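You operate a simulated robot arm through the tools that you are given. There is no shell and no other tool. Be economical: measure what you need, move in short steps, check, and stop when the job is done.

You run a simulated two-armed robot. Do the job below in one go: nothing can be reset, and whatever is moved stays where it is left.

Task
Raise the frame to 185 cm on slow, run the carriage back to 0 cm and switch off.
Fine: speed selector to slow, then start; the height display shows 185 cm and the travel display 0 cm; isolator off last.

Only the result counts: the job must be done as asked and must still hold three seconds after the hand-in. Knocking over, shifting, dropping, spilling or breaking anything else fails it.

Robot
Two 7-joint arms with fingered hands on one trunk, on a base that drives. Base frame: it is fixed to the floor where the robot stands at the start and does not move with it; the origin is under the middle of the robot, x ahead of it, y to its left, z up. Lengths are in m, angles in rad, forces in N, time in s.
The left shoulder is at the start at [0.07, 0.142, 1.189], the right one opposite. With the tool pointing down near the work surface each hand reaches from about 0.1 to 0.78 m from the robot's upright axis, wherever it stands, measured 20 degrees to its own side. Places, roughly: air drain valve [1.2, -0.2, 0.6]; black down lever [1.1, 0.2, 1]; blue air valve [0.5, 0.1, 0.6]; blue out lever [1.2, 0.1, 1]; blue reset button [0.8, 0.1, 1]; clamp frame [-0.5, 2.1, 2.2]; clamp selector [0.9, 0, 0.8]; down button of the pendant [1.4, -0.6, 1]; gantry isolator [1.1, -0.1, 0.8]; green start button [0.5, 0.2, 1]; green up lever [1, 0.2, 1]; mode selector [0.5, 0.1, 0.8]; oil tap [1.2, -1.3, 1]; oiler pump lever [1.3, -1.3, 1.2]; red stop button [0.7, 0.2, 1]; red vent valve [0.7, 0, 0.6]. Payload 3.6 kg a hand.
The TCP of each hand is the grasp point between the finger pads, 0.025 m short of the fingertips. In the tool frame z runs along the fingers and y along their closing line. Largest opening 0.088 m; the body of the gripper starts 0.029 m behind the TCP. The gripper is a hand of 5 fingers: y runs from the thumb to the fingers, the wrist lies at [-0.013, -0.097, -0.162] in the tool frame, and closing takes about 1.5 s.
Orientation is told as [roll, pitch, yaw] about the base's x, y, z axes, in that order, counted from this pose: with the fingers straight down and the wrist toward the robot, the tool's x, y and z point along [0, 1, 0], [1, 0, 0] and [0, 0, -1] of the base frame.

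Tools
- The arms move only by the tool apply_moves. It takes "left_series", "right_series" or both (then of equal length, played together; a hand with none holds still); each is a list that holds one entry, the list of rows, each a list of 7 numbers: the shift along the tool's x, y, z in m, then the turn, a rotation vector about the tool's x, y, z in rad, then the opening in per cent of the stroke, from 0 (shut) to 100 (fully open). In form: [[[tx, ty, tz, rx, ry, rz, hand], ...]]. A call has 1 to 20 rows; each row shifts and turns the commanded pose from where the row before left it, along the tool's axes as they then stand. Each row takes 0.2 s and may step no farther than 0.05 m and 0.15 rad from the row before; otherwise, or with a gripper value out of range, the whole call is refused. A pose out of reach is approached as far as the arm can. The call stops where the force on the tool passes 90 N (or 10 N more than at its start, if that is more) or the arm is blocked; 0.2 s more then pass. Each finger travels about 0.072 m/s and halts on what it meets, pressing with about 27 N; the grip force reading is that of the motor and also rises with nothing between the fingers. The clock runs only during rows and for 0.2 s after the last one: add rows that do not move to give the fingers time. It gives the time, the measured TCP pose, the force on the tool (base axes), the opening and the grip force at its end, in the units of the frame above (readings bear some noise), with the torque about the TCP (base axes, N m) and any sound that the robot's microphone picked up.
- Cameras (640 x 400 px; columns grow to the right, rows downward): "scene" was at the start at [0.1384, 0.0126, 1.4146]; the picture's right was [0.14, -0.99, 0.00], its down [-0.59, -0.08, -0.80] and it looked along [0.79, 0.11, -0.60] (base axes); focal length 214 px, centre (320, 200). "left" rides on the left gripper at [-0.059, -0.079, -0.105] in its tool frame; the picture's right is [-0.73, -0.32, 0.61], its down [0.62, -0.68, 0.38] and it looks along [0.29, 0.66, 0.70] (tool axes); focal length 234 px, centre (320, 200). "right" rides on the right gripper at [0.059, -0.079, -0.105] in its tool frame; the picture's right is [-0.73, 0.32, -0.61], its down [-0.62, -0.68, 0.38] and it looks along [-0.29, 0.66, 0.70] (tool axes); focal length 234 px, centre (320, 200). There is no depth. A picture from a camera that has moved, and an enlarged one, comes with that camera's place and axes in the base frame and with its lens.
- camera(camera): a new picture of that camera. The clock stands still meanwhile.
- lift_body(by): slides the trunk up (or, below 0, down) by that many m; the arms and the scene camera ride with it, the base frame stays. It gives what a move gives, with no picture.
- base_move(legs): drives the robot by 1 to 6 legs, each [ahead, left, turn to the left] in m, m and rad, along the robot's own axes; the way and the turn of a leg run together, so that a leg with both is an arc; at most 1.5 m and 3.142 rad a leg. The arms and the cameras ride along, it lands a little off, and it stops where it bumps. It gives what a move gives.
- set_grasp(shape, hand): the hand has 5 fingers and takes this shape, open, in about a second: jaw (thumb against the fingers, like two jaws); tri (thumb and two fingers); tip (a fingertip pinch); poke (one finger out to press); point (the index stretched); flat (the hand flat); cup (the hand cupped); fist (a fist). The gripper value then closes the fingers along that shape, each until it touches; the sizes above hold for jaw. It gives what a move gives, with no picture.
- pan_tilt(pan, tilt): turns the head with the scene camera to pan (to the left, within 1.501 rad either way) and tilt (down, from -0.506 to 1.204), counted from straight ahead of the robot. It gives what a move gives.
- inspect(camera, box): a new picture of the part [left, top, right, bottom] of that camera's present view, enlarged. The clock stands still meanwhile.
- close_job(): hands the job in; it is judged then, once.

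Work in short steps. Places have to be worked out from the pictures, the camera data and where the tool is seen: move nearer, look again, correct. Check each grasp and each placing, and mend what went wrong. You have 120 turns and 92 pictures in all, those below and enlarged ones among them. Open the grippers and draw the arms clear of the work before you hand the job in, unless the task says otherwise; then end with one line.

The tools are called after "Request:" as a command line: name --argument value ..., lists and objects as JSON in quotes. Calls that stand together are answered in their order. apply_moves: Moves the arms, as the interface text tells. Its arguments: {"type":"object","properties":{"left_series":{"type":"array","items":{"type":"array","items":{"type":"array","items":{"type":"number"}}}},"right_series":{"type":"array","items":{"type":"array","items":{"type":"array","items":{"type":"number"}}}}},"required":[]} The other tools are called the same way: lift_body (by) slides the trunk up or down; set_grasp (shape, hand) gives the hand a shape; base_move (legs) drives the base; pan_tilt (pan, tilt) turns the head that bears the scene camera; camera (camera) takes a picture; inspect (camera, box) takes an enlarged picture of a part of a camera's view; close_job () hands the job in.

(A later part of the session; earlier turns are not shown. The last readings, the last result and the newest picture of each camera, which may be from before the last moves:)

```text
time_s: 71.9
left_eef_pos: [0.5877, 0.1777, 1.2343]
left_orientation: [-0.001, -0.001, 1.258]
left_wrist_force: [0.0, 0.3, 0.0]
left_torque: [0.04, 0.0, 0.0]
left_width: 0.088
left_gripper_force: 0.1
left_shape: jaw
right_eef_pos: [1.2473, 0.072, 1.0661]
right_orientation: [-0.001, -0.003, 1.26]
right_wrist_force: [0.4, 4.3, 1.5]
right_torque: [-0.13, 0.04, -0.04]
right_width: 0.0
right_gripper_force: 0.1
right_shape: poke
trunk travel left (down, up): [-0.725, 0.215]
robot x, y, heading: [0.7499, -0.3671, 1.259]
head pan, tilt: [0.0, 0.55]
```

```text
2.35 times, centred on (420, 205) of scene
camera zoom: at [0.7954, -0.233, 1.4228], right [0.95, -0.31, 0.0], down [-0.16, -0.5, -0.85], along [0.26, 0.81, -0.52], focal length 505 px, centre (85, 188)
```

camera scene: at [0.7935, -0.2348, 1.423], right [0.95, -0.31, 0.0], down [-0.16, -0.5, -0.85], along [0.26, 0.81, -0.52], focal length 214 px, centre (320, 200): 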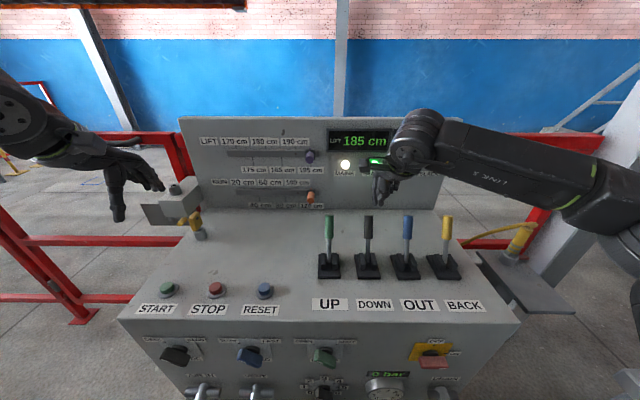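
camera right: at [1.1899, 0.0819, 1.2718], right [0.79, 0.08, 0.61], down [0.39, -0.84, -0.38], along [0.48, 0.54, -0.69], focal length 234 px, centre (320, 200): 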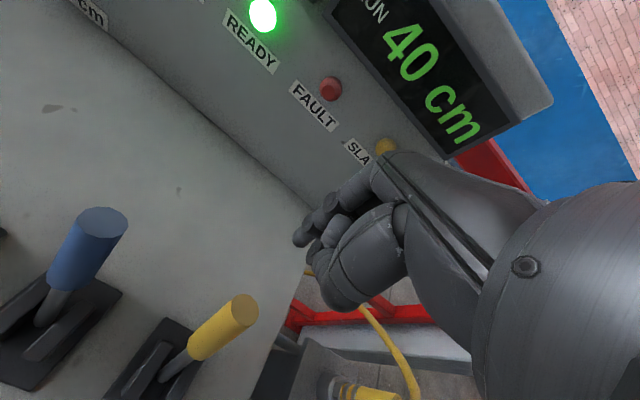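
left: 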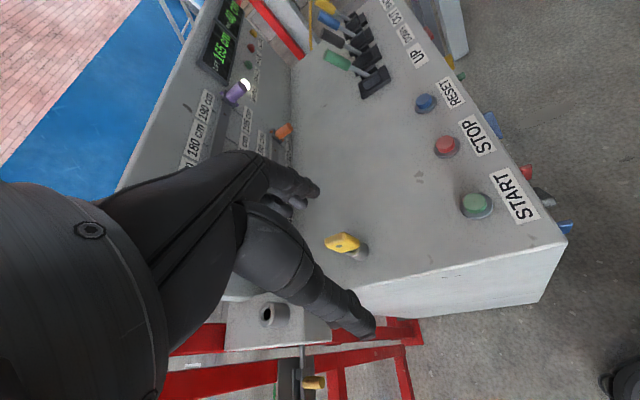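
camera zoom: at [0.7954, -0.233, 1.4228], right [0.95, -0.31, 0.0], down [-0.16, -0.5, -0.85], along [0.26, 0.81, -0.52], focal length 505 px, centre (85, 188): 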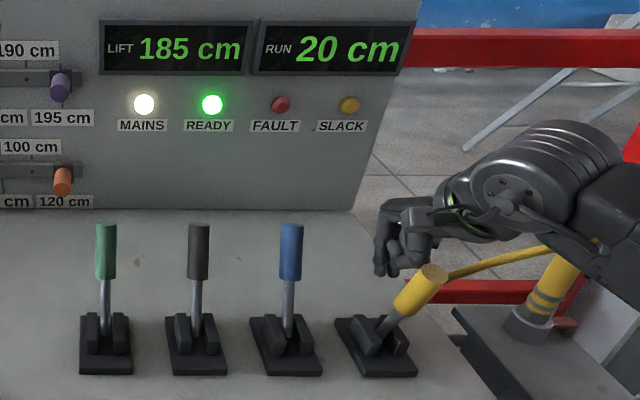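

20 cm after three tugs, exactly 5 cm each. Three more.

Request:
apply_moves --right_series '[[[0, 0.047, 0, 0, 0, 0, 100], [0, 0, 0, 0, 0, 0, 100], [0, -0.02, 0, 0, 0, 0, 100], [0, -0.015, 0, 0, 0, 0, 100], [0, -0.012, 0, 0, 0, 0, 100], [0, 0, 0, 0, 0, 0, 100], [0, 0.047, 0, 0, 0, 0, 100], [0, 0, 0, 0, 0, 0, 100], [0, -0.02, 0, 0, 0, 0, 100], [0, -0.015, 0, 0, 0, 0, 100], [0, -0.012, 0, 0, 0, 0, 100], [0, 0, 0, 0, 0, 0, 100], [0, 0.047, 0, 0, 0, 0, 100], [0, 0, 0, 0, 0, 0, 100], [0, -0.02, 0, 0, 0, 0, 100], [0, -0.015, 0, 0, 0, 0, 100], [0, -0.012, 0, 0, 0, 0, 100], [0, 0, 0, 0, 0, 0, 100]]]'

Request:
inspect --camera "scene" --box '[320, 120, 520, 290]'

```text
time_s: 75.7
left_eef_pos: [0.5884, 0.1772, 1.2346]
left_orientation: [0.001, 0.0, 1.258]
left_wrist_force: [0.1, 0.6, -0.5]
left_torque: [-0.01, -0.03, -0.02]
left_width: 0.0879
left_gripper_force: 0.1
left_shape: jaw
right_eef_pos: [1.2486, 0.0716, 1.0683]
right_orientation: [-0.002, -0.001, 1.261]
right_wrist_force: [0.5, 5.1, 1.0]
right_torque: [-0.18, 0.01, -0.04]
right_width: 0.0
right_gripper_force: 0.0
right_shape: poke
trunk travel left (down, up): [-0.725, 0.215]
robot x, y, heading: [0.751, -0.3693, 1.256]
head pan, tilt: [0.0, 0.55]
```

```text
2.35 times, centred on (420, 205) of scene
camera zoom: at [0.7953, -0.233, 1.4228], right [0.95, -0.31, 0.0], down [-0.16, -0.5, -0.85], along [0.26, 0.81, -0.52], focal length 505 px, centre (85, 188)
```

zoom: 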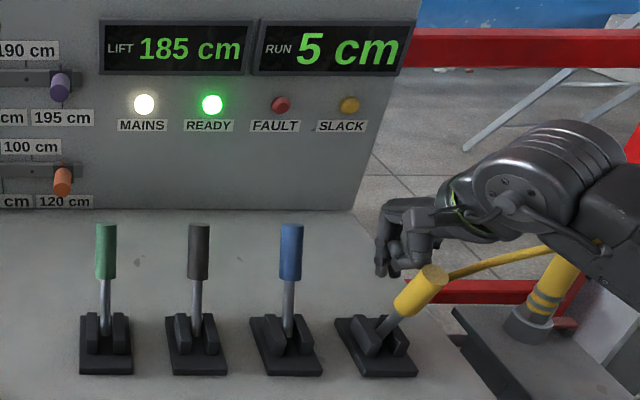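

RUN at 5. One last tug, then release and lift clear.

Request:
apply_moves --right_series '[[[0, 0.047, 0, 0, 0, 0, 100], [0, 0, 0, 0, 0, 0, 100], [0, -0.02, 0, 0, 0, 0, 100], [0, -0.015, 0, 0, 0, 0, 100], [0, -0.012, 0, 0, 0, 0, 100], [0, 0, 0, 0, 0, 0, 100], [0.002, 0.04, 0, 0, 0, 0, 100], [0, 0.03, 0, 0, 0, 0, 100], [0, 0, -0.035, 0, 0, 0, 100], [0, 0, -0.035, 0, 0, 0, 100], [0, 0, -0.035, 0, 0, 0, 100], [0, -0.045, 0, 0, 0, 0, 100], [0, -0.045, 0, 0, 0, 0, 100], [0, -0.045, 0, 0, 0, 0, 100], [0, 0, 0, 0, 0, 0, 100]]]'

Request:
inspect --camera "scene" --box '[300, 120, 540, 390]'

```text
time_s: 78.9
left_eef_pos: [0.5878, 0.1767, 1.2361]
left_orientation: [0.0, 0.0, 1.258]
left_wrist_force: [1.2, -0.2, 0.0]
left_torque: [0.01, 0.0, -0.02]
left_width: 0.0876
left_gripper_force: 0.0
left_shape: jaw
right_eef_pos: [1.225, 0.0095, 1.1744]
right_orientation: [-0.002, -0.001, 1.261]
right_wrist_force: [0.6, -0.3, -1.1]
right_torque: [-0.03, 0.02, 0.01]
right_width: 0.0001
right_gripper_force: 0.1
right_shape: poke
trunk travel left (down, up): [-0.725, 0.215]
robot x, y, heading: [0.7518, -0.3661, 1.259]
head pan, tilt: [0.0, 0.55]
```

```text
1.48 times, centred on (420, 255) of scene
camera zoom: at [0.7957, -0.2341, 1.4228], right [0.95, -0.31, 0.0], down [-0.16, -0.5, -0.85], along [0.26, 0.81, -0.52], focal length 318 px, centre (172, 118)
```

zoom: 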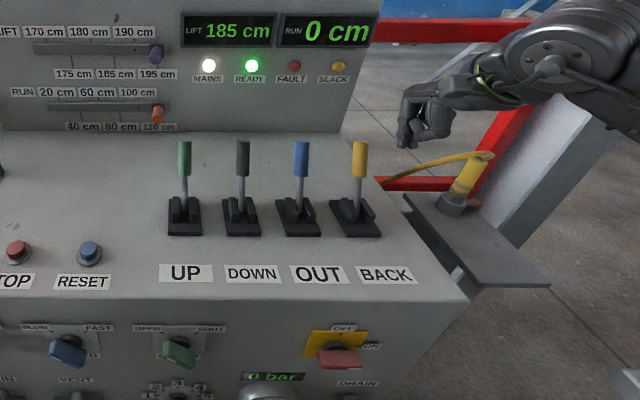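

RUN 0, LIFT 185. Now the isolator, ~(1.13, -0.09, 0.83); handle points right (ON), OFF is up, so I'll push its left tail down. To keep the elbow clear of the side table I stay high with the trunk, tilt the finger forward a bit, and back off 0.12 m.

Request:
base_move --legs '[[-0.14, 0, 0]]'

Request:
apply_moves --right_series '[[[0.02, -0.02, 0, -0.1, 0, 0, 100], [0.02, -0.02, 0, -0.1, 0, 0, 100], [0.02, -0.02, 0, -0.1, 0, 0, 100], [0.02, -0.02, 0, -0.1, 0, 0, 100], [0, 0, 0, 0, 0, 0, 100]]]'

Request:
pan_tilt --pan -0.3 --tilt 0.75

Request:
camera --camera "scene"

Request:
camera --camera "right"

```text
time_s: 80.2
left_eef_pos: [0.5453, 0.0453, 1.2344]
left_orientation: [0.001, 0.001, 1.258]
left_wrist_force: [-0.4, 0.4, 0.6]
left_torque: [0.04, 0.01, -0.01]
left_width: 0.0879
left_gripper_force: 0.1
left_shape: jaw
right_eef_pos: [1.1826, -0.1216, 1.174]
right_orientation: [-0.003, 0.0, 1.259]
right_wrist_force: [0.3, 0.7, -0.1]
right_torque: [0.02, 0.0, -0.01]
right_width: 0.0001
right_gripper_force: 0.1
right_shape: poke
trunk travel left (down, up): [-0.725, 0.215]
robot x, y, heading: [0.7067, -0.5024, 1.259]
head pan, tilt: [0.0, 0.55]
```

```text
time_s: 81.4
left_eef_pos: [0.5463, 0.0429, 1.2353]
left_orientation: [0.0, 0.0, 1.259]
left_wrist_force: [-0.9, -0.2, 0.0]
left_torque: [-0.02, 0.03, 0.01]
left_width: 0.0877
left_gripper_force: 0.1
left_shape: jaw
right_eef_pos: [1.0894, -0.1643, 1.1668]
right_orientation: [-0.001, -0.402, 1.261]
right_wrist_force: [-0.1, -0.4, 0.0]
right_torque: [0.01, 0.0, -0.01]
right_width: 0.0
right_gripper_force: 0.1
right_shape: poke
right hand out of reach, approached as far as the arm can: row 4
trunk travel left (down, up): [-0.725, 0.215]
robot x, y, heading: [0.7052, -0.4996, 1.257]
head pan, tilt: [0.0, 0.55]
```

```text
time_s: 82.2
left_eef_pos: [0.5451, 0.0421, 1.2357]
left_orientation: [-0.001, -0.002, 1.258]
left_wrist_force: [0.2, 0.6, 0.3]
left_torque: [-0.02, 0.0, 0.0]
left_width: 0.0878
left_gripper_force: 0.1
left_shape: jaw
right_eef_pos: [1.0885, -0.1653, 1.1679]
right_orientation: [-0.001, -0.401, 1.26]
right_wrist_force: [0.8, 0.6, 0.8]
right_torque: [-0.01, 0.02, 0.01]
right_width: 0.0001
right_gripper_force: 0.1
right_shape: poke
trunk travel left (down, up): [-0.725, 0.215]
robot x, y, heading: [0.7037, -0.5008, 1.261]
head pan, tilt: [-0.3, 0.75]
```

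```text
31 pictures are left
camera scene: at [0.7721, -0.3859, 1.4056], right [0.82, -0.57, 0.0], down [-0.39, -0.56, -0.73], along [0.42, 0.6, -0.68], focal length 214 px, centre (320, 200)
```

scene: 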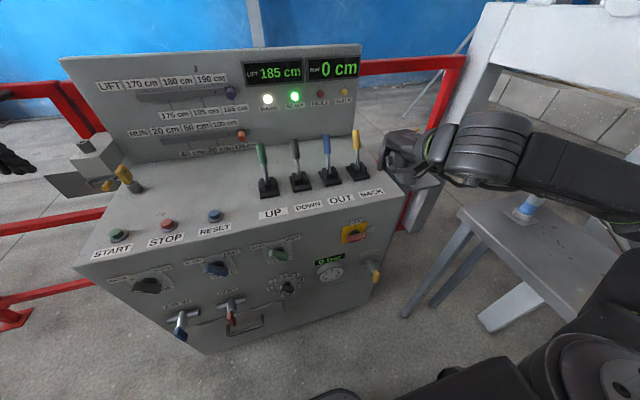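

```text
30 pictures are left
camera right: at [0.9994, -0.2546, 1.2328], right [0.71, -0.16, 0.69], down [0.45, -0.65, -0.62], along [0.54, 0.75, -0.38], focal length 234 px, centre (320, 200)
```

right: 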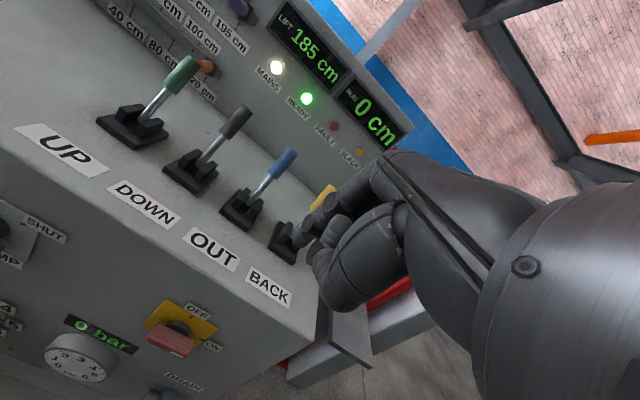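

The table edge is at x≈1.35, so there's room. Lowering the hand 0.2 m in front of the face for a closer look at the isolator.

Request:
apply_moves --right_series '[[[0, -0.0156, 0.0368, 0, 0, 0, 100], [0, -0.0156, 0.0368, 0, 0, 0, 100], [0, -0.0156, 0.0368, 0, 0, 0, 100], [0, -0.0156, 0.0368, 0, 0, 0, 100], [0, -0.0156, 0.0368, 0, 0, 0, 100], [0, 0, 0, 0, 0, 0, 100]]]'

Request:
camera --camera "scene"

Request:
camera --camera "right"

```text
time_s: 83.6
left_eef_pos: [0.5447, 0.0419, 1.2353]
left_orientation: [-0.001, -0.001, 1.259]
left_wrist_force: [0.3, 0.1, 0.3]
left_torque: [0.0, 0.01, -0.02]
left_width: 0.0879
left_gripper_force: 0.1
left_shape: jaw
right_eef_pos: [1.0967, -0.1517, 1.0082]
right_orientation: [-0.003, -0.401, 1.259]
right_wrist_force: [-0.7, -0.7, -0.4]
right_torque: [-0.04, -0.03, -0.02]
right_width: 0.0
right_gripper_force: 0.1
right_shape: poke
right hand out of reach, approached as far as the arm can: row 1, 2, 5
trunk travel left (down, up): [-0.725, 0.215]
robot x, y, heading: [0.7078, -0.501, 1.257]
head pan, tilt: [-0.3, 0.75]
```

```text
29 pictures are left
camera scene: at [0.7722, -0.3857, 1.4055], right [0.82, -0.58, 0.0], down [-0.39, -0.56, -0.73], along [0.42, 0.6, -0.68], focal length 214 px, centre (320, 200)
```

scene: 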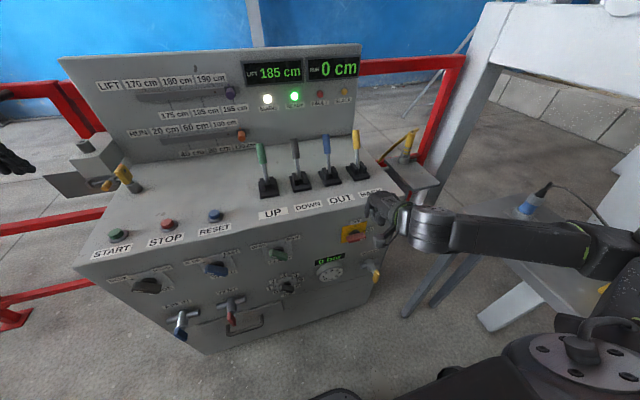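

```text
28 pictures are left
camera right: at [1.007, -0.2419, 1.0727], right [0.71, -0.17, 0.69], down [0.45, -0.64, -0.62], along [0.54, 0.75, -0.38], focal length 234 px, centre (320, 200)
```

right: 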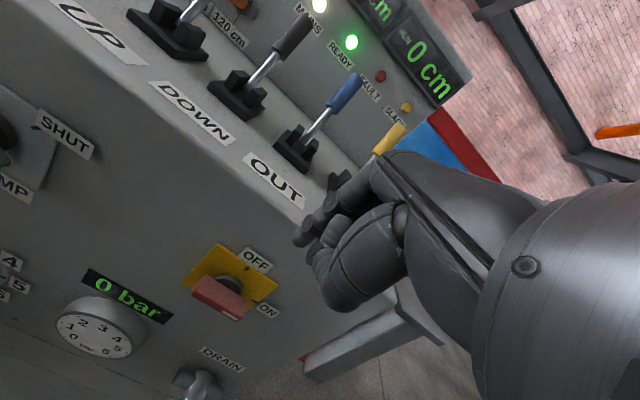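

The isolator pivot is at L≈1.096 along the face, z≈0.826, i.e. ~(1.12,-0.09,0.826). With the right hand the curled fingers would foul the handle and the elbow nears the table, so I'll use the left hand (curled fingers on the free side). First raise the right arm well clear and shape the left hand.

Request:
apply_moves --right_series '[[[0, 0.0146, -0.0345, 0, 0, 0, 100], [0, 0.0146, -0.0345, 0, 0, 0, 100], [0, 0.0146, -0.0345, 0, 0, 0, 100], [0, 0.0146, -0.0345, 0, 0, 0, 100], [0, 0.0146, -0.0345, 0, 0, 0, 100], [0, 0.0146, -0.0345, 0, 0, 0, 100], [0, 0.0146, -0.0345, 0, 0, 0, 100], [0, 0.0146, -0.0345, 0, 0, 0, 100], [0, 0.0146, -0.0345, 0, 0, 0, 100], [0, 0, 0, 0.1, 0, 0, 100], [0, 0, 0, 0.1, 0, 0, 100], [0, 0, 0, 0.1, 0, 0, 100], [0, 0, 0, 0.1, 0, 0, 100]]]'

Request:
set_grasp --shape "poke" --hand "left"

Request:
base_move --legs '[[0, -0.17, 0]]'

Request:
pan_tilt --pan -0.1 --tilt 0.75

Request:
camera --camera "scene"

```text
time_s: 86.4
left_eef_pos: [0.5447, 0.0425, 1.2352]
left_orientation: [0.0, -0.002, 1.258]
left_wrist_force: [-0.3, -1.0, 0.0]
left_torque: [-0.02, -0.02, -0.02]
left_width: 0.0878
left_gripper_force: 0.0
left_shape: jaw
right_eef_pos: [1.0954, -0.1524, 1.3479]
right_orientation: [0.0, -0.002, 1.26]
right_wrist_force: [-0.7, 0.1, 1.0]
right_torque: [0.03, -0.01, 0.01]
right_width: 0.0001
right_gripper_force: 0.1
right_shape: poke
trunk travel left (down, up): [-0.725, 0.215]
robot x, y, heading: [0.7075, -0.4994, 1.256]
head pan, tilt: [-0.3, 0.75]
```

```text
time_s: 87.3
left_eef_pos: [0.5454, 0.0417, 1.2359]
left_orientation: [0.002, -0.001, 1.259]
left_wrist_force: [0.3, 0.2, 0.8]
left_torque: [-0.02, 0.03, 0.01]
left_width: 0.0
left_gripper_force: 0.0
left_shape: poke
right_eef_pos: [1.096, -0.1512, 1.3464]
right_orientation: [-0.002, -0.002, 1.259]
right_wrist_force: [0.5, 0.1, -0.7]
right_torque: [0.02, 0.0, -0.01]
right_width: 0.0
right_gripper_force: 0.0
right_shape: poke
trunk travel left (down, up): [-0.725, 0.215]
robot x, y, heading: [0.7053, -0.5009, 1.256]
head pan, tilt: [-0.3, 0.75]
```

```text
time_s: 88.8
left_eef_pos: [0.7055, -0.0094, 1.2346]
left_orientation: [-0.003, -0.001, 1.261]
left_wrist_force: [-0.1, -0.2, 0.5]
left_torque: [0.03, -0.02, 0.0]
left_width: 0.0001
left_gripper_force: 0.2
left_shape: poke
right_eef_pos: [1.256, -0.2013, 1.3488]
right_orientation: [-0.003, -0.001, 1.263]
right_wrist_force: [-0.5, -1.3, -0.1]
right_torque: [-0.04, -0.03, 0.0]
right_width: 0.0
right_gripper_force: 0.1
right_shape: poke
trunk travel left (down, up): [-0.725, 0.215]
robot x, y, heading: [0.8731, -0.5517, 1.264]
head pan, tilt: [-0.3, 0.75]
```

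```text
time_s: 89.5
left_eef_pos: [0.7077, -0.0109, 1.2356]
left_orientation: [-0.001, 0.0, 1.26]
left_wrist_force: [0.3, 1.1, 0.0]
left_torque: [-0.01, 0.02, 0.0]
left_width: 0.0
left_gripper_force: 0.0
left_shape: poke
right_eef_pos: [1.2587, -0.2036, 1.3467]
right_orientation: [-0.002, -0.001, 1.264]
right_wrist_force: [0.1, -0.2, -0.2]
right_torque: [0.02, 0.02, -0.01]
right_width: 0.0002
right_gripper_force: 0.2
right_shape: poke
trunk travel left (down, up): [-0.725, 0.215]
robot x, y, heading: [0.8663, -0.5526, 1.261]
head pan, tilt: [-0.099, 0.75]
```

```text
27 pictures are left
camera scene: at [0.9212, -0.4303, 1.4055], right [0.92, -0.4, 0.0], down [-0.27, -0.62, -0.73], along [0.29, 0.67, -0.68], focal length 214 px, centre (320, 200)
```

scene: 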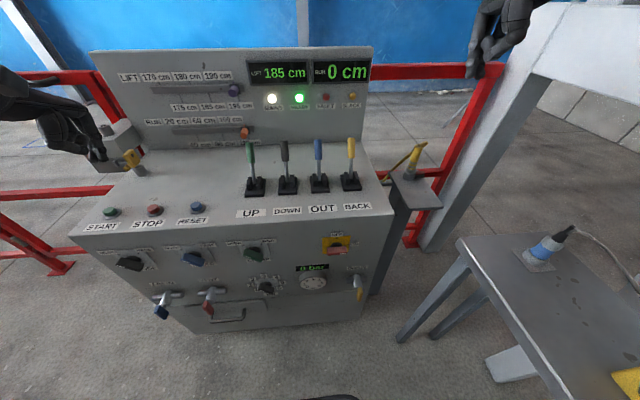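

Right arm is high and clear; table is well off. Moving the left hand across to in front of the isolator, then down.

Request:
apply_moves --left_series '[[[-0.039, -0.008, 0, 0, 0, 0, 100], [-0.039, -0.008, 0, 0, 0, 0, 100], [-0.039, -0.008, 0, 0, 0, 0, 100], [-0.039, -0.008, 0, 0, 0, 0, 100], [-0.039, -0.008, 0, 0, 0, 0, 100], [-0.039, -0.008, 0, 0, 0, 0, 100], [-0.039, -0.008, 0, 0, 0, 0, 100], [-0.039, -0.008, 0, 0, 0, 0, 100], [-0.039, 0, 0, 0, 0, 0, 100], [-0.039, 0, 0, 0, 0, 0, 100], [0, 0, 0.04, 0, 0, 0, 100], [0, 0, 0.04, 0, 0, 0, 100], [0, 0, 0.04, 0, 0, 0, 100], [0, 0, 0.04, 0, 0, 0, 100], [0, 0, 0.04, 0, 0, 0, 100], [0, 0, 0.04, 0, 0, 0, 100], [0, 0, 0, 0, 0, 0, 100]]]'

Request:
camera --camera "left"

Request:
camera --camera "scene"

```text
time_s: 93.1
left_eef_pos: [0.9157, -0.1501, 0.9994]
left_orientation: [-0.003, 0.001, 1.259]
left_wrist_force: [1.3, -1.0, 0.6]
left_torque: [0.03, 0.01, 0.01]
left_width: 0.0
left_gripper_force: 0.1
left_shape: poke
left hand out of reach, approached as far as the arm can: row 7, 8, 9, 10, 14, 15, 16
right_eef_pos: [1.2581, -0.2032, 1.3473]
right_orientation: [-0.002, -0.003, 1.262]
right_wrist_force: [0.6, -0.1, 0.4]
right_torque: [0.04, -0.02, 0.0]
right_width: 0.0002
right_gripper_force: 0.1
right_shape: poke
trunk travel left (down, up): [-0.725, 0.215]
robot x, y, heading: [0.8704, -0.5542, 1.262]
head pan, tilt: [-0.099, 0.75]
```

```text
26 pictures are left
camera left: at [0.9478, -0.2435, 1.1055], right [0.59, -0.53, -0.61], down [-0.8, -0.46, -0.38], along [-0.07, 0.71, -0.7], focal length 234 px, centre (320, 200)
```

left: 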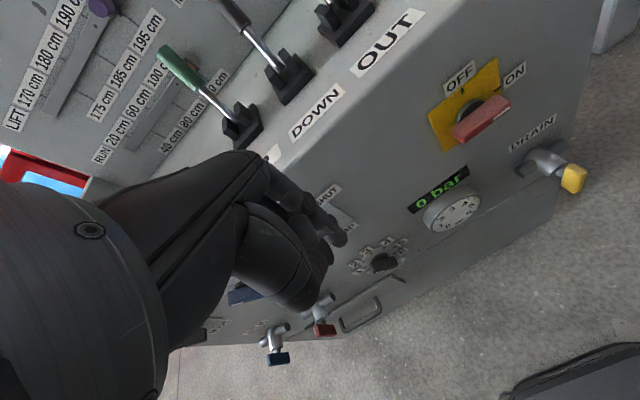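

```text
25 pictures are left
camera scene: at [0.9205, -0.4302, 1.4056], right [0.92, -0.4, 0.0], down [-0.27, -0.63, -0.73], along [0.29, 0.67, -0.68], focal length 214 px, centre (320, 200)
```

scene: 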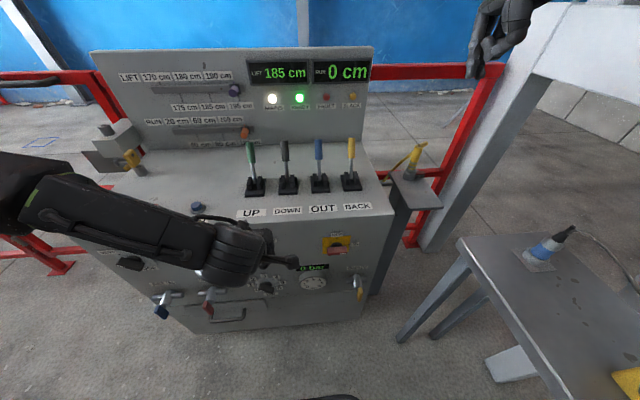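

The left hand can't cross further while folded close to the body. I'll back the base 0.2 m so the arm can reach across more stretched.

Request:
base_move --legs '[[-0.2, -0.04, 0]]'

Request:
apply_moves --left_series '[[[0, 0.04, 0, 0, 0, 0, 100], [-0.01, 0.04, 0, 0, 0, 0, 100], [-0.03, 0.03, 0, 0, 0, 0, 100], [-0.03, 0.03, 0, 0, 0, 0, 100], [-0.03, 0.025, 0, 0, 0, 0, 100], [-0.03, 0.02, 0, 0, 0, 0, 100], [0, 0, 0, 0, 0, 0, 100]]]'

Request:
camera --camera "left"

```text
time_s: 94.7
left_eef_pos: [0.8929, -0.3522, 0.9982]
left_orientation: [-0.002, 0.0, 1.259]
left_wrist_force: [0.2, 1.0, 0.8]
left_torque: [-0.01, 0.0, -0.01]
left_width: 0.0
left_gripper_force: 0.1
left_shape: poke
right_eef_pos: [1.2364, -0.4044, 1.3468]
right_orientation: [-0.004, -0.002, 1.263]
right_wrist_force: [-0.1, 0.3, -0.9]
right_torque: [0.02, 0.0, -0.03]
right_width: 0.0
right_gripper_force: 0.1
right_shape: poke
trunk travel left (down, up): [-0.725, 0.215]
robot x, y, heading: [0.8454, -0.7606, 1.258]
head pan, tilt: [-0.099, 0.75]
```

```text
time_s: 96.3
left_eef_pos: [0.9273, -0.2248, 1.0427]
left_orientation: [-0.003, 0.0, 1.258]
left_wrist_force: [-0.9, 0.0, -0.4]
left_torque: [0.01, -0.01, 0.01]
left_width: 0.0001
left_gripper_force: 0.0
left_shape: poke
left hand out of reach, approached as far as the arm can: row 2, 3, 4, 5, 6
right_eef_pos: [1.2345, -0.4059, 1.3466]
right_orientation: [-0.001, -0.003, 1.264]
right_wrist_force: [0.2, 0.0, -0.2]
right_torque: [0.03, 0.03, 0.01]
right_width: 0.0002
right_gripper_force: 0.1
right_shape: poke
trunk travel left (down, up): [-0.725, 0.215]
robot x, y, heading: [0.8452, -0.7566, 1.259]
head pan, tilt: [-0.099, 0.75]
```

```text
24 pictures are left
camera left: at [0.9597, -0.3194, 1.1488], right [0.59, -0.53, -0.61], down [-0.8, -0.46, -0.39], along [-0.07, 0.71, -0.7], focal length 234 px, centre (320, 200)
```

left: 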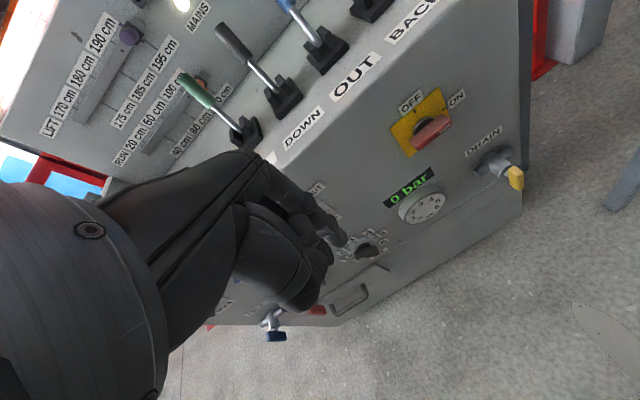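

The left arm can't cross that far. Better: right arm stretched diagonally with trunk lower, pushing the handle's right end up from below (like the SPEED knob), with the base further left so the elbow stays clear of the table. Parking the left arm and repositioning.

Request:
apply_moves --left_series '[[[0.03, -0.015, -0.033, 0, 0, 0, 100], [0.03, -0.015, -0.033, 0, 0, 0, 100], [0.03, -0.015, -0.033, 0, 0, 0, 100], [0.03, -0.015, -0.033, 0, 0, 0, 100], [0.03, -0.015, -0.033, 0, 0, 0, 100], [0.03, -0.015, -0.033, 0, 0, 0, 100], [0.03, -0.015, -0.033, 0, 0, 0, 100], [0.03, -0.015, -0.033, 0, 0, 0, 100]]]'

Request:
base_move --legs '[[0.04, 0.237, 0]]'

Request:
lift_body --by -0.42

Request:
apply_moves --right_series '[[[0, 0, 0, -0.12, 0, 0, 100], [0, 0, 0, -0.12, 0, 0, 100], [0, 0, 0, -0.12, 0, 0, 100], [0, 0, 0, -0.12, 0, 0, 100], [0, 0, 0, -0.12, 0, 0, 100], [0, 0, 0, -0.12, 0, 0, 100], [0, 0, 0, -0.12, 0, 0, 100], [0, 0, 0, -0.12, 0, 0, 100], [0, 0, 0, 0, 0, 0, 100]]]'

Request:
pan_tilt --pan -0.3 --tilt 0.5

Request:
camera --camera "scene"

Request:
camera --camera "right"

```text
time_s: 98.1
left_eef_pos: [0.6613, -0.269, 1.3093]
left_orientation: [-0.003, -0.001, 1.257]
left_wrist_force: [0.1, 0.0, -0.3]
left_torque: [-0.01, -0.01, 0.01]
left_width: 0.0
left_gripper_force: 0.0
left_shape: poke
right_eef_pos: [1.2347, -0.4069, 1.3486]
right_orientation: [-0.002, -0.004, 1.262]
right_wrist_force: [-0.3, 0.1, 0.7]
right_torque: [0.0, -0.04, 0.02]
right_width: 0.0001
right_gripper_force: 0.1
right_shape: poke
trunk travel left (down, up): [-0.725, 0.215]
robot x, y, heading: [0.8459, -0.7544, 1.259]
head pan, tilt: [-0.099, 0.75]
```

```text
time_s: 99.9
left_eef_pos: [0.4502, -0.1561, 1.3079]
left_orientation: [0.001, -0.001, 1.256]
left_wrist_force: [-0.1, 0.9, 0.6]
left_torque: [0.0, 0.0, 0.0]
left_width: 0.0002
left_gripper_force: 0.0
left_shape: poke
right_eef_pos: [1.0204, -0.2973, 1.3468]
right_orientation: [0.0, -0.002, 1.258]
right_wrist_force: [-0.5, -0.2, -0.7]
right_torque: [0.03, 0.0, -0.02]
right_width: 0.0
right_gripper_force: 0.2
right_shape: poke
trunk travel left (down, up): [-0.725, 0.215]
robot x, y, heading: [0.6307, -0.6453, 1.253]
head pan, tilt: [-0.099, 0.75]
```

```text
refused: -0.42 is not a number from -0.4 to 0.4
```

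```text
time_s: 101.9
left_eef_pos: [0.4479, -0.1551, 1.3079]
left_orientation: [-0.001, 0.0, 1.256]
left_wrist_force: [-0.1, -0.4, 0.4]
left_torque: [0.0, 0.0, 0.02]
left_width: 0.0
left_gripper_force: 0.1
left_shape: poke
right_eef_pos: [1.0193, -0.2963, 1.3474]
right_orientation: [-0.001, -0.964, 1.259]
right_wrist_force: [0.4, 0.9, -0.1]
right_torque: [0.0, 0.0, 0.01]
right_width: 0.0
right_gripper_force: 0.0
right_shape: poke
trunk travel left (down, up): [-0.725, 0.215]
robot x, y, heading: [0.6296, -0.6456, 1.251]
head pan, tilt: [-0.099, 0.75]
```

```text
time_s: 102.7
left_eef_pos: [0.4491, -0.155, 1.3082]
left_orientation: [-0.003, 0.003, 1.254]
left_wrist_force: [0.4, 0.2, -0.5]
left_torque: [0.02, -0.03, 0.01]
left_width: 0.0
left_gripper_force: 0.1
left_shape: poke
right_eef_pos: [1.0194, -0.2973, 1.3488]
right_orientation: [-0.003, -0.963, 1.258]
right_wrist_force: [0.1, 0.2, -0.1]
right_torque: [0.01, 0.01, 0.02]
right_width: 0.0001
right_gripper_force: 0.1
right_shape: poke
trunk travel left (down, up): [-0.725, 0.215]
robot x, y, heading: [0.6296, -0.6502, 1.25]
head pan, tilt: [-0.3, 0.499]
```

```text
23 pictures are left
camera scene: at [0.6995, -0.5235, 1.4274], right [0.82, -0.58, 0.0], down [-0.28, -0.39, -0.88], along [0.51, 0.72, -0.48], focal length 214 px, centre (320, 200)
```

scene: 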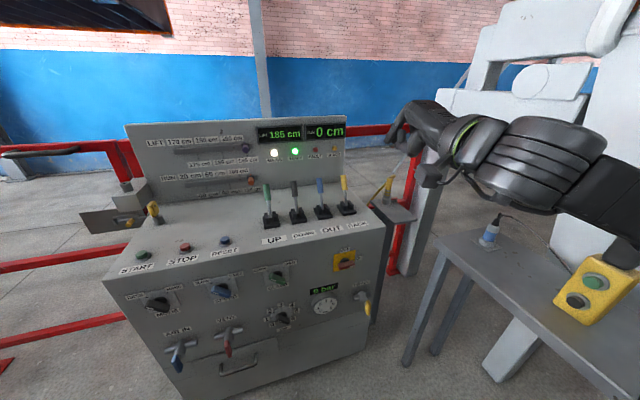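

```text
22 pictures are left
camera right: at [0.9243, -0.4029, 1.3423], right [0.59, -0.52, 0.61], down [0.57, -0.26, -0.78], along [0.57, 0.81, 0.14], focal length 234 px, centre (320, 200)
```

right: 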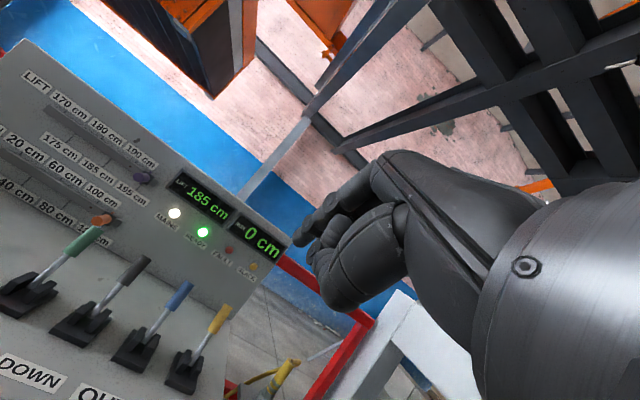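

Excellent: pitch -0.96 now reached. I'll extend the hand ~0.1 m forward (pulling the elbow in), then lower 0.2 m and check clearance to the table.

Request:
apply_moves --right_series '[[[0, 0.019, 0.0273, 0, 0, 0, 100], [0, 0.019, 0.0273, 0, 0, 0, 100], [0, 0.019, 0.0273, 0, 0, 0, 100], [0, 0, 0, -0.1, 0, 0, 100], [0, 0, 0, -0.1, 0, 0, 100], [0, 0, 0, 0, 0, 0, 100]]]'

Request:
lift_body --by -0.18

Request:
pan_tilt --pan -0.7 --tilt 0.5

Request:
camera --camera "scene"

```text
time_s: 104.1
left_eef_pos: [0.4474, -0.1549, 1.3072]
left_orientation: [-0.002, -0.001, 1.254]
left_wrist_force: [-0.1, -0.2, 0.2]
left_torque: [0.01, 0.0, -0.04]
left_width: 0.0003
left_gripper_force: 0.1
left_shape: poke
right_eef_pos: [1.0501, -0.2017, 1.3489]
right_orientation: [-0.003, -1.164, 1.26]
right_wrist_force: [0.2, -0.2, 0.1]
right_torque: [-0.03, 0.02, -0.02]
right_width: 0.0
right_gripper_force: 0.0
right_shape: poke
trunk travel left (down, up): [-0.725, 0.215]
robot x, y, heading: [0.6285, -0.6469, 1.262]
head pan, tilt: [-0.3, 0.499]
```

```text
time_s: 106.1
left_eef_pos: [0.4486, -0.1555, 1.1272]
left_orientation: [-0.002, 0.001, 1.255]
left_wrist_force: [-0.3, 1.0, -0.2]
left_torque: [0.0, 0.02, 0.03]
left_width: 0.0
left_gripper_force: 0.0
left_shape: poke
right_eef_pos: [1.0493, -0.201, 1.1686]
right_orientation: [-0.002, -1.163, 1.258]
right_wrist_force: [-0.6, 0.4, -0.3]
right_torque: [-0.02, 0.0, 0.03]
right_width: 0.0001
right_gripper_force: 0.3
right_shape: poke
trunk travel left (down, up): [-0.545, 0.395]
robot x, y, heading: [0.628, -0.6445, 1.252]
head pan, tilt: [-0.3, 0.499]
```

```text
time_s: 107.0
left_eef_pos: [0.4487, -0.1538, 1.128]
left_orientation: [0.0, -0.001, 1.256]
left_wrist_force: [0.4, -0.3, -0.1]
left_torque: [-0.01, 0.0, -0.02]
left_width: 0.0002
left_gripper_force: 0.0
left_shape: poke
right_eef_pos: [1.0505, -0.2008, 1.1683]
right_orientation: [-0.003, -1.162, 1.259]
right_wrist_force: [0.5, 0.2, -0.4]
right_torque: [0.02, 0.03, 0.0]
right_width: 0.0
right_gripper_force: 0.2
right_shape: poke
trunk travel left (down, up): [-0.545, 0.395]
robot x, y, heading: [0.6299, -0.6431, 1.255]
head pan, tilt: [-0.7, 0.499]
```

```text
21 pictures are left
camera scene: at [0.7242, -0.5496, 1.2475], right [0.53, -0.85, 0.0], down [-0.41, -0.25, -0.88], along [0.75, 0.46, -0.48], focal length 214 px, centre (320, 200)
```

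scene: 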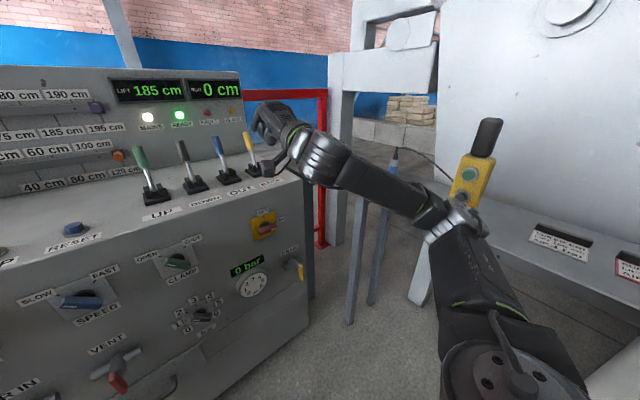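

Elbow is near (1.1,-0.58), comfortably short of the table edge (x≈1.35). Lowering 0.3 m and then moving the finger to below-right of the isolator handle, still off the face.

Request:
lift_body --by -0.3

Request:
apply_moves --right_series '[[[-0.016, -0.0168, 0.0077, 0, 0, 0, 100], [-0.016, -0.0168, 0.0077, 0, 0, 0, 100], [-0.016, -0.0168, 0.0077, 0, 0, 0, 100], [-0.016, -0.0168, 0.0077, 0, 0, 0, 100], [0, 0.0119, 0.0275, 0, 0, 0, 100], [0, 0, 0, 0, 0, 0, 100]]]'

Request:
camera --camera "right"

Request:
camera --camera "scene"

```text
time_s: 110.0
left_eef_pos: [0.4492, -0.1546, 0.8274]
left_orientation: [-0.001, -0.001, 1.255]
left_wrist_force: [0.0, 0.2, 0.3]
left_torque: [0.0, -0.02, 0.02]
left_width: 0.0001
left_gripper_force: 0.0
left_shape: poke
right_eef_pos: [1.0495, -0.2005, 0.8689]
right_orientation: [-0.001, -1.164, 1.261]
right_wrist_force: [0.0, 0.9, 0.5]
right_torque: [0.0, 0.0, -0.05]
right_width: 0.0001
right_gripper_force: 0.0
right_shape: poke
trunk travel left (down, up): [-0.245, 0.695]
robot x, y, heading: [0.6272, -0.6446, 1.256]
head pan, tilt: [-0.7, 0.499]
```

```text
time_s: 111.4
left_eef_pos: [0.4483, -0.1538, 0.8279]
left_orientation: [0.0, 0.0, 1.255]
left_wrist_force: [-0.3, -0.2, 0.5]
left_torque: [-0.05, -0.03, 0.01]
left_width: 0.0
left_gripper_force: 0.0
left_shape: poke
right_eef_pos: [1.1218, -0.1909, 0.7938]
right_orientation: [-0.003, -1.162, 1.26]
right_wrist_force: [0.0, 0.2, 0.5]
right_torque: [0.01, 0.0, 0.01]
right_width: 0.0
right_gripper_force: 0.1
right_shape: poke
trunk travel left (down, up): [-0.245, 0.695]
robot x, y, heading: [0.6289, -0.642, 1.259]
head pan, tilt: [-0.7, 0.499]
```

```text
20 pictures are left
camera right: at [1.0274, -0.2931, 0.7623], right [0.56, -0.63, 0.54], down [0.62, -0.12, -0.78], along [0.55, 0.77, 0.33], focal length 234 px, centre (320, 200)
```

right: 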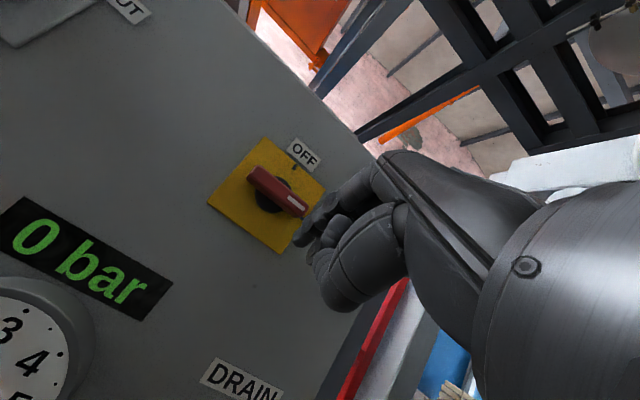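

```text
19 pictures are left
camera scene: at [0.7243, -0.5498, 0.9475], right [0.53, -0.85, 0.0], down [-0.41, -0.25, -0.88], along [0.75, 0.46, -0.48], focal length 214 px, centre (320, 200)
```

scene: 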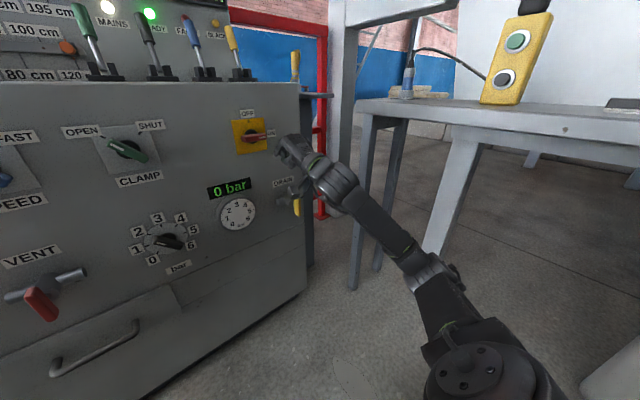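

The arm is clear of the table. Isolator pivot refined to L≈1.10, z≈0.824, handle pointing right. Advancing the finger to beneath the handle's right end.

Request:
apply_moves --right_series '[[[0, 0.0072, 0.0209, 0, 0, 0, 100], [0, 0.0072, 0.0209, 0, 0, 0, 100], [0, 0.0072, 0.0209, 0, 0, 0, 100], [0, 0, 0, 0, 0, 0, 100]]]'

Request:
inspect --camera "right" --box '[200, 120, 400, 320]'

Request:
inspect --camera "scene" --box '[210, 90, 330, 210]'

```text
time_s: 112.4
left_eef_pos: [0.4487, -0.1555, 0.8277]
left_orientation: [0.0, -0.002, 1.256]
left_wrist_force: [0.4, -0.4, 0.9]
left_torque: [-0.01, 0.0, -0.02]
left_width: 0.0
left_gripper_force: 0.0
left_shape: poke
right_eef_pos: [1.1401, -0.1271, 0.7895]
right_orientation: [-0.003, -1.162, 1.26]
right_wrist_force: [0.1, 0.0, -0.2]
right_torque: [0.02, 0.03, -0.01]
right_width: 0.0
right_gripper_force: 0.3
right_shape: poke
trunk travel left (down, up): [-0.245, 0.695]
robot x, y, heading: [0.6288, -0.6492, 1.256]
head pan, tilt: [-0.7, 0.499]
```

```text
2.00 times, centred on (300, 220) of right
camera zoom: at [1.0469, -0.2304, 0.758], right [0.56, -0.63, 0.54], down [0.62, -0.12, -0.78], along [0.55, 0.77, 0.33], focal length 468 px, centre (360, 160)
```

zoom: 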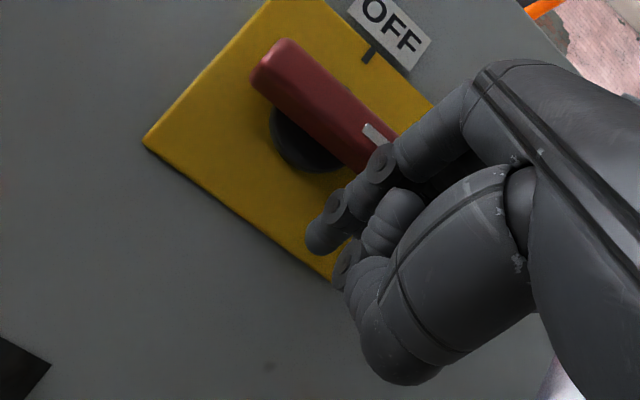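

```text
3.33 times, centred on (270, 150) of scene
camera zoom: at [0.7243, -0.5498, 0.9475], right [0.53, -0.85, 0.0], down [-0.41, -0.25, -0.88], along [0.75, 0.46, -0.48], focal length 715 px, centre (487, 367)
```

zoom: 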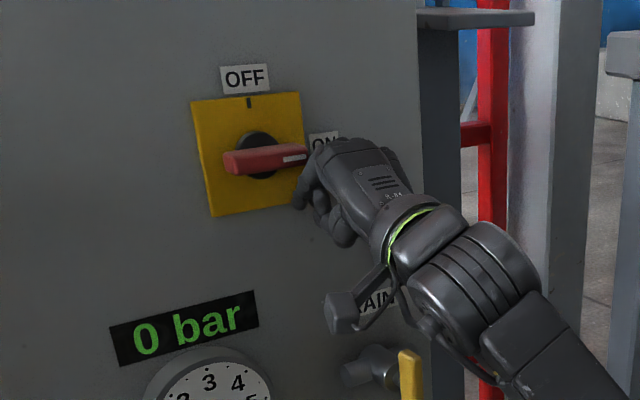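

Finger sits beneath the right end, handle free. Sweeping up in an arc to turn it counter-clockwise to OFF.

Request:
apply_moves --right_series '[[[-0.006, 0.0184, -0.0079, 0, 0, 0, 100], [-0.004, 0.0141, -0.0061, 0, 0, 0, 100], [0.0014, 0.0134, -0.0058, 0, 0, 0, 100], [0.0086, 0.011, -0.0048, 0, 0, 0, 100], [0.006, 0.0037, -0.0016, 0, 0, 0, 100], [0, 0, 0, 0, 0, 0, 100]]]'

Request:
inspect --camera "right" --box '[200, 120, 400, 320]'

Request:
inspect --camera "scene" --box '[210, 90, 330, 210]'

```text
time_s: 113.8
left_eef_pos: [0.4493, -0.155, 0.8267]
left_orientation: [-0.002, -0.002, 1.254]
left_wrist_force: [-0.1, 0.1, 0.5]
left_torque: [-0.01, 0.01, 0.0]
left_width: 0.0003
left_gripper_force: 0.0
left_shape: poke
right_eef_pos: [1.1352, -0.1258, 0.8548]
right_orientation: [-0.002, -1.163, 1.259]
right_wrist_force: [1.1, -0.3, 0.4]
right_torque: [-0.02, -0.01, -0.04]
right_width: 0.0004
right_gripper_force: 0.0
right_shape: poke
trunk travel left (down, up): [-0.245, 0.695]
robot x, y, heading: [0.63, -0.6452, 1.258]
head pan, tilt: [-0.7, 0.499]
```

```text
2.00 times, centred on (300, 220) of right
camera zoom: at [1.0415, -0.229, 0.8232], right [0.56, -0.63, 0.54], down [0.62, -0.12, -0.78], along [0.55, 0.77, 0.33], focal length 468 px, centre (360, 160)
```

zoom: 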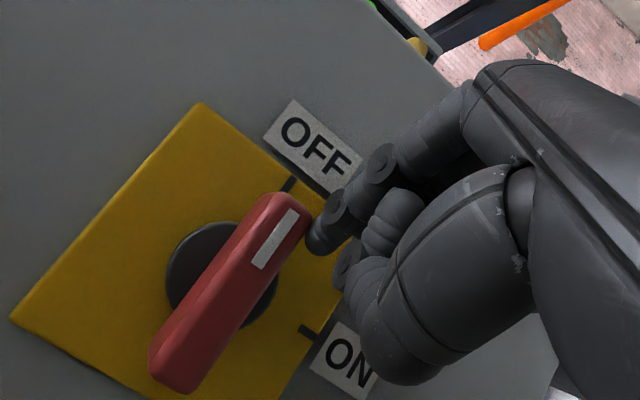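

```text
3.33 times, centred on (270, 150) of scene
camera zoom: at [0.7245, -0.5497, 0.9475], right [0.53, -0.85, 0.0], down [-0.41, -0.25, -0.88], along [0.75, 0.46, -0.48], focal length 715 px, centre (487, 367)
```

zoom: 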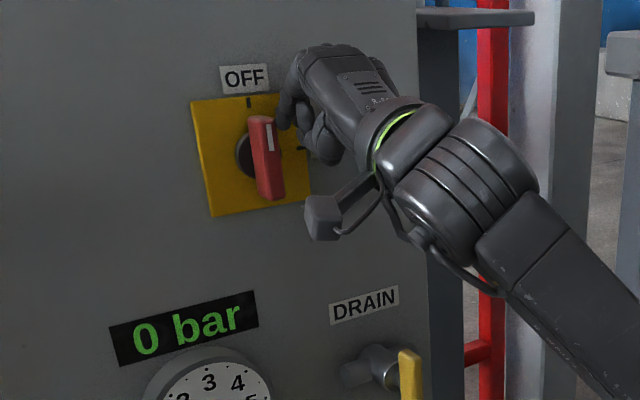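

The handle points nearly at OFF with no stop felt yet. Nudging a few mm further left until it meets its stop.

Request:
apply_moves --right_series '[[[0.005, 0, 0, 0, 0, 0, 100], [0.004, 0, 0, 0, 0, 0, 100], [0.003, 0, 0, 0, 0, 0, 100], [0, 0, 0, 0, 0, 0, 100]]]'

Request:
inspect --camera "right" --box '[200, 120, 400, 320]'

```text
time_s: 114.8
left_eef_pos: [0.4549, -0.1551, 0.8304]
left_orientation: [0.005, 0.003, 1.252]
left_wrist_force: [-0.1, -0.3, 0.0]
left_torque: [0.02, 0.01, 0.03]
left_width: 0.0
left_gripper_force: 0.1
left_shape: poke
right_eef_pos: [1.1335, -0.126, 0.8541]
right_orientation: [0.014, -1.164, 1.239]
right_wrist_force: [39.7, -8.1, 5.8]
right_torque: [0.15, -0.07, -0.82]
right_width: 0.0
right_gripper_force: 0.0
right_shape: poke
trunk travel left (down, up): [-0.245, 0.695]
robot x, y, heading: [0.6321, -0.6476, 1.249]
head pan, tilt: [-0.7, 0.499]
```

```text
2.00 times, centred on (300, 220) of right
camera zoom: at [1.0374, -0.2281, 0.8227], right [0.56, -0.64, 0.53], down [0.61, -0.12, -0.78], along [0.56, 0.76, 0.33], focal length 468 px, centre (360, 160)
```

zoom: 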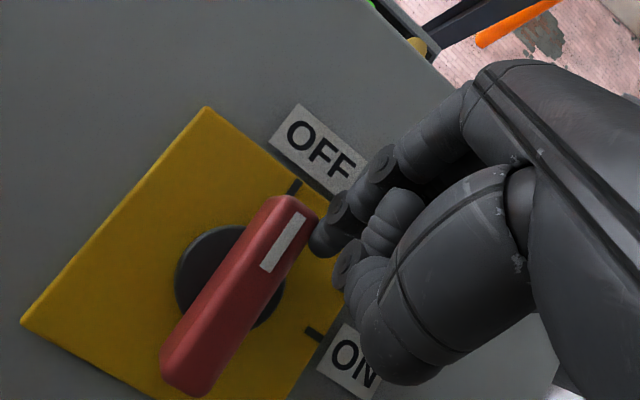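

At the stop (40 N), handle on OFF. Backing off right slightly, then straight back, and checking handle and displays.

Request:
apply_moves --right_series '[[[-0.012, 0, 0, 0, 0, 0, 100], [-0.004, 0, 0, 0, 0, 0, 100], [0, -0.0119, -0.0275, 0, 0, 0, 100], [0, -0.0119, -0.0275, 0, 0, 0, 100], [0, -0.0119, -0.0275, 0, 0, 0, 100], [0, -0.0119, -0.0275, 0, 0, 0, 100], [0, -0.0119, -0.0275, 0, 0, 0, 100], [0, 0, 0, 0, 0, 0, 100]]]'

Request:
pan_tilt --pan -0.3 --tilt 0.2

Request:
camera --camera "scene"

Request:
inspect --camera "right" --box '[180, 110, 380, 310]'

```text
time_s: 116.6
left_eef_pos: [0.4489, -0.1558, 0.8274]
left_orientation: [-0.001, -0.001, 1.255]
left_wrist_force: [-0.5, 0.2, 0.2]
left_torque: [-0.01, 0.01, 0.01]
left_width: 0.0
left_gripper_force: 0.1
left_shape: poke
right_eef_pos: [1.0934, -0.2699, 0.8539]
right_orientation: [-0.001, -1.161, 1.26]
right_wrist_force: [0.2, -0.5, 1.1]
right_torque: [0.03, 0.0, 0.01]
right_width: 0.0002
right_gripper_force: 0.0
right_shape: poke
trunk travel left (down, up): [-0.245, 0.695]
robot x, y, heading: [0.6279, -0.6459, 1.257]
head pan, tilt: [-0.7, 0.499]
```

```text
time_s: 117.4
left_eef_pos: [0.4484, -0.1553, 0.8282]
left_orientation: [-0.001, 0.001, 1.254]
left_wrist_force: [0.1, 0.1, -0.4]
left_torque: [0.01, -0.01, -0.01]
left_width: 0.0
left_gripper_force: 0.0
left_shape: poke
right_eef_pos: [1.0944, -0.2693, 0.8523]
right_orientation: [-0.002, -1.163, 1.259]
right_wrist_force: [0.2, 0.4, 0.2]
right_torque: [-0.01, -0.03, -0.01]
right_width: 0.0004
right_gripper_force: 0.0
right_shape: poke
trunk travel left (down, up): [-0.245, 0.695]
robot x, y, heading: [0.6269, -0.648, 1.254]
head pan, tilt: [-0.3, 0.201]
```

```text
13 pictures are left
camera scene: at [0.7009, -0.5217, 0.9751], right [0.82, -0.58, 0.0], down [-0.12, -0.16, -0.98], along [0.57, 0.8, -0.2], focal length 214 px, centre (320, 200)
```

scene: 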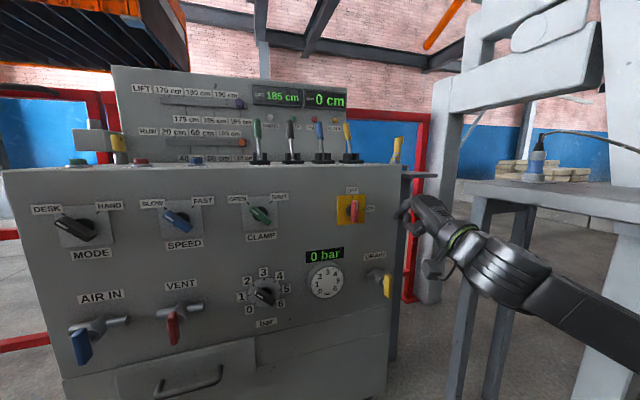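

```text
2.00 times, centred on (280, 210) of right
camera zoom: at [0.9998, -0.3722, 0.8212], right [0.56, -0.63, 0.54], down [0.62, -0.12, -0.78], along [0.55, 0.77, 0.33], focal length 468 px, centre (400, 180)
```

zoom: 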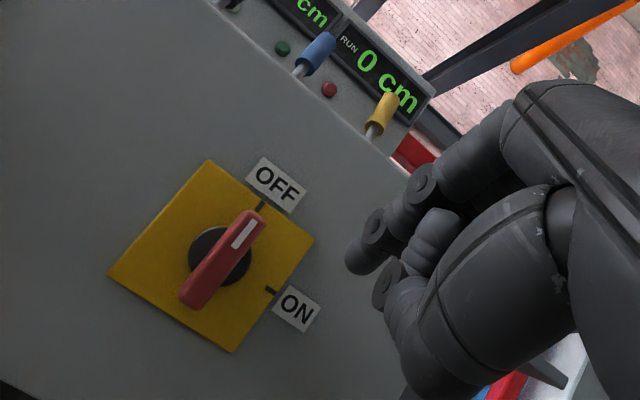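

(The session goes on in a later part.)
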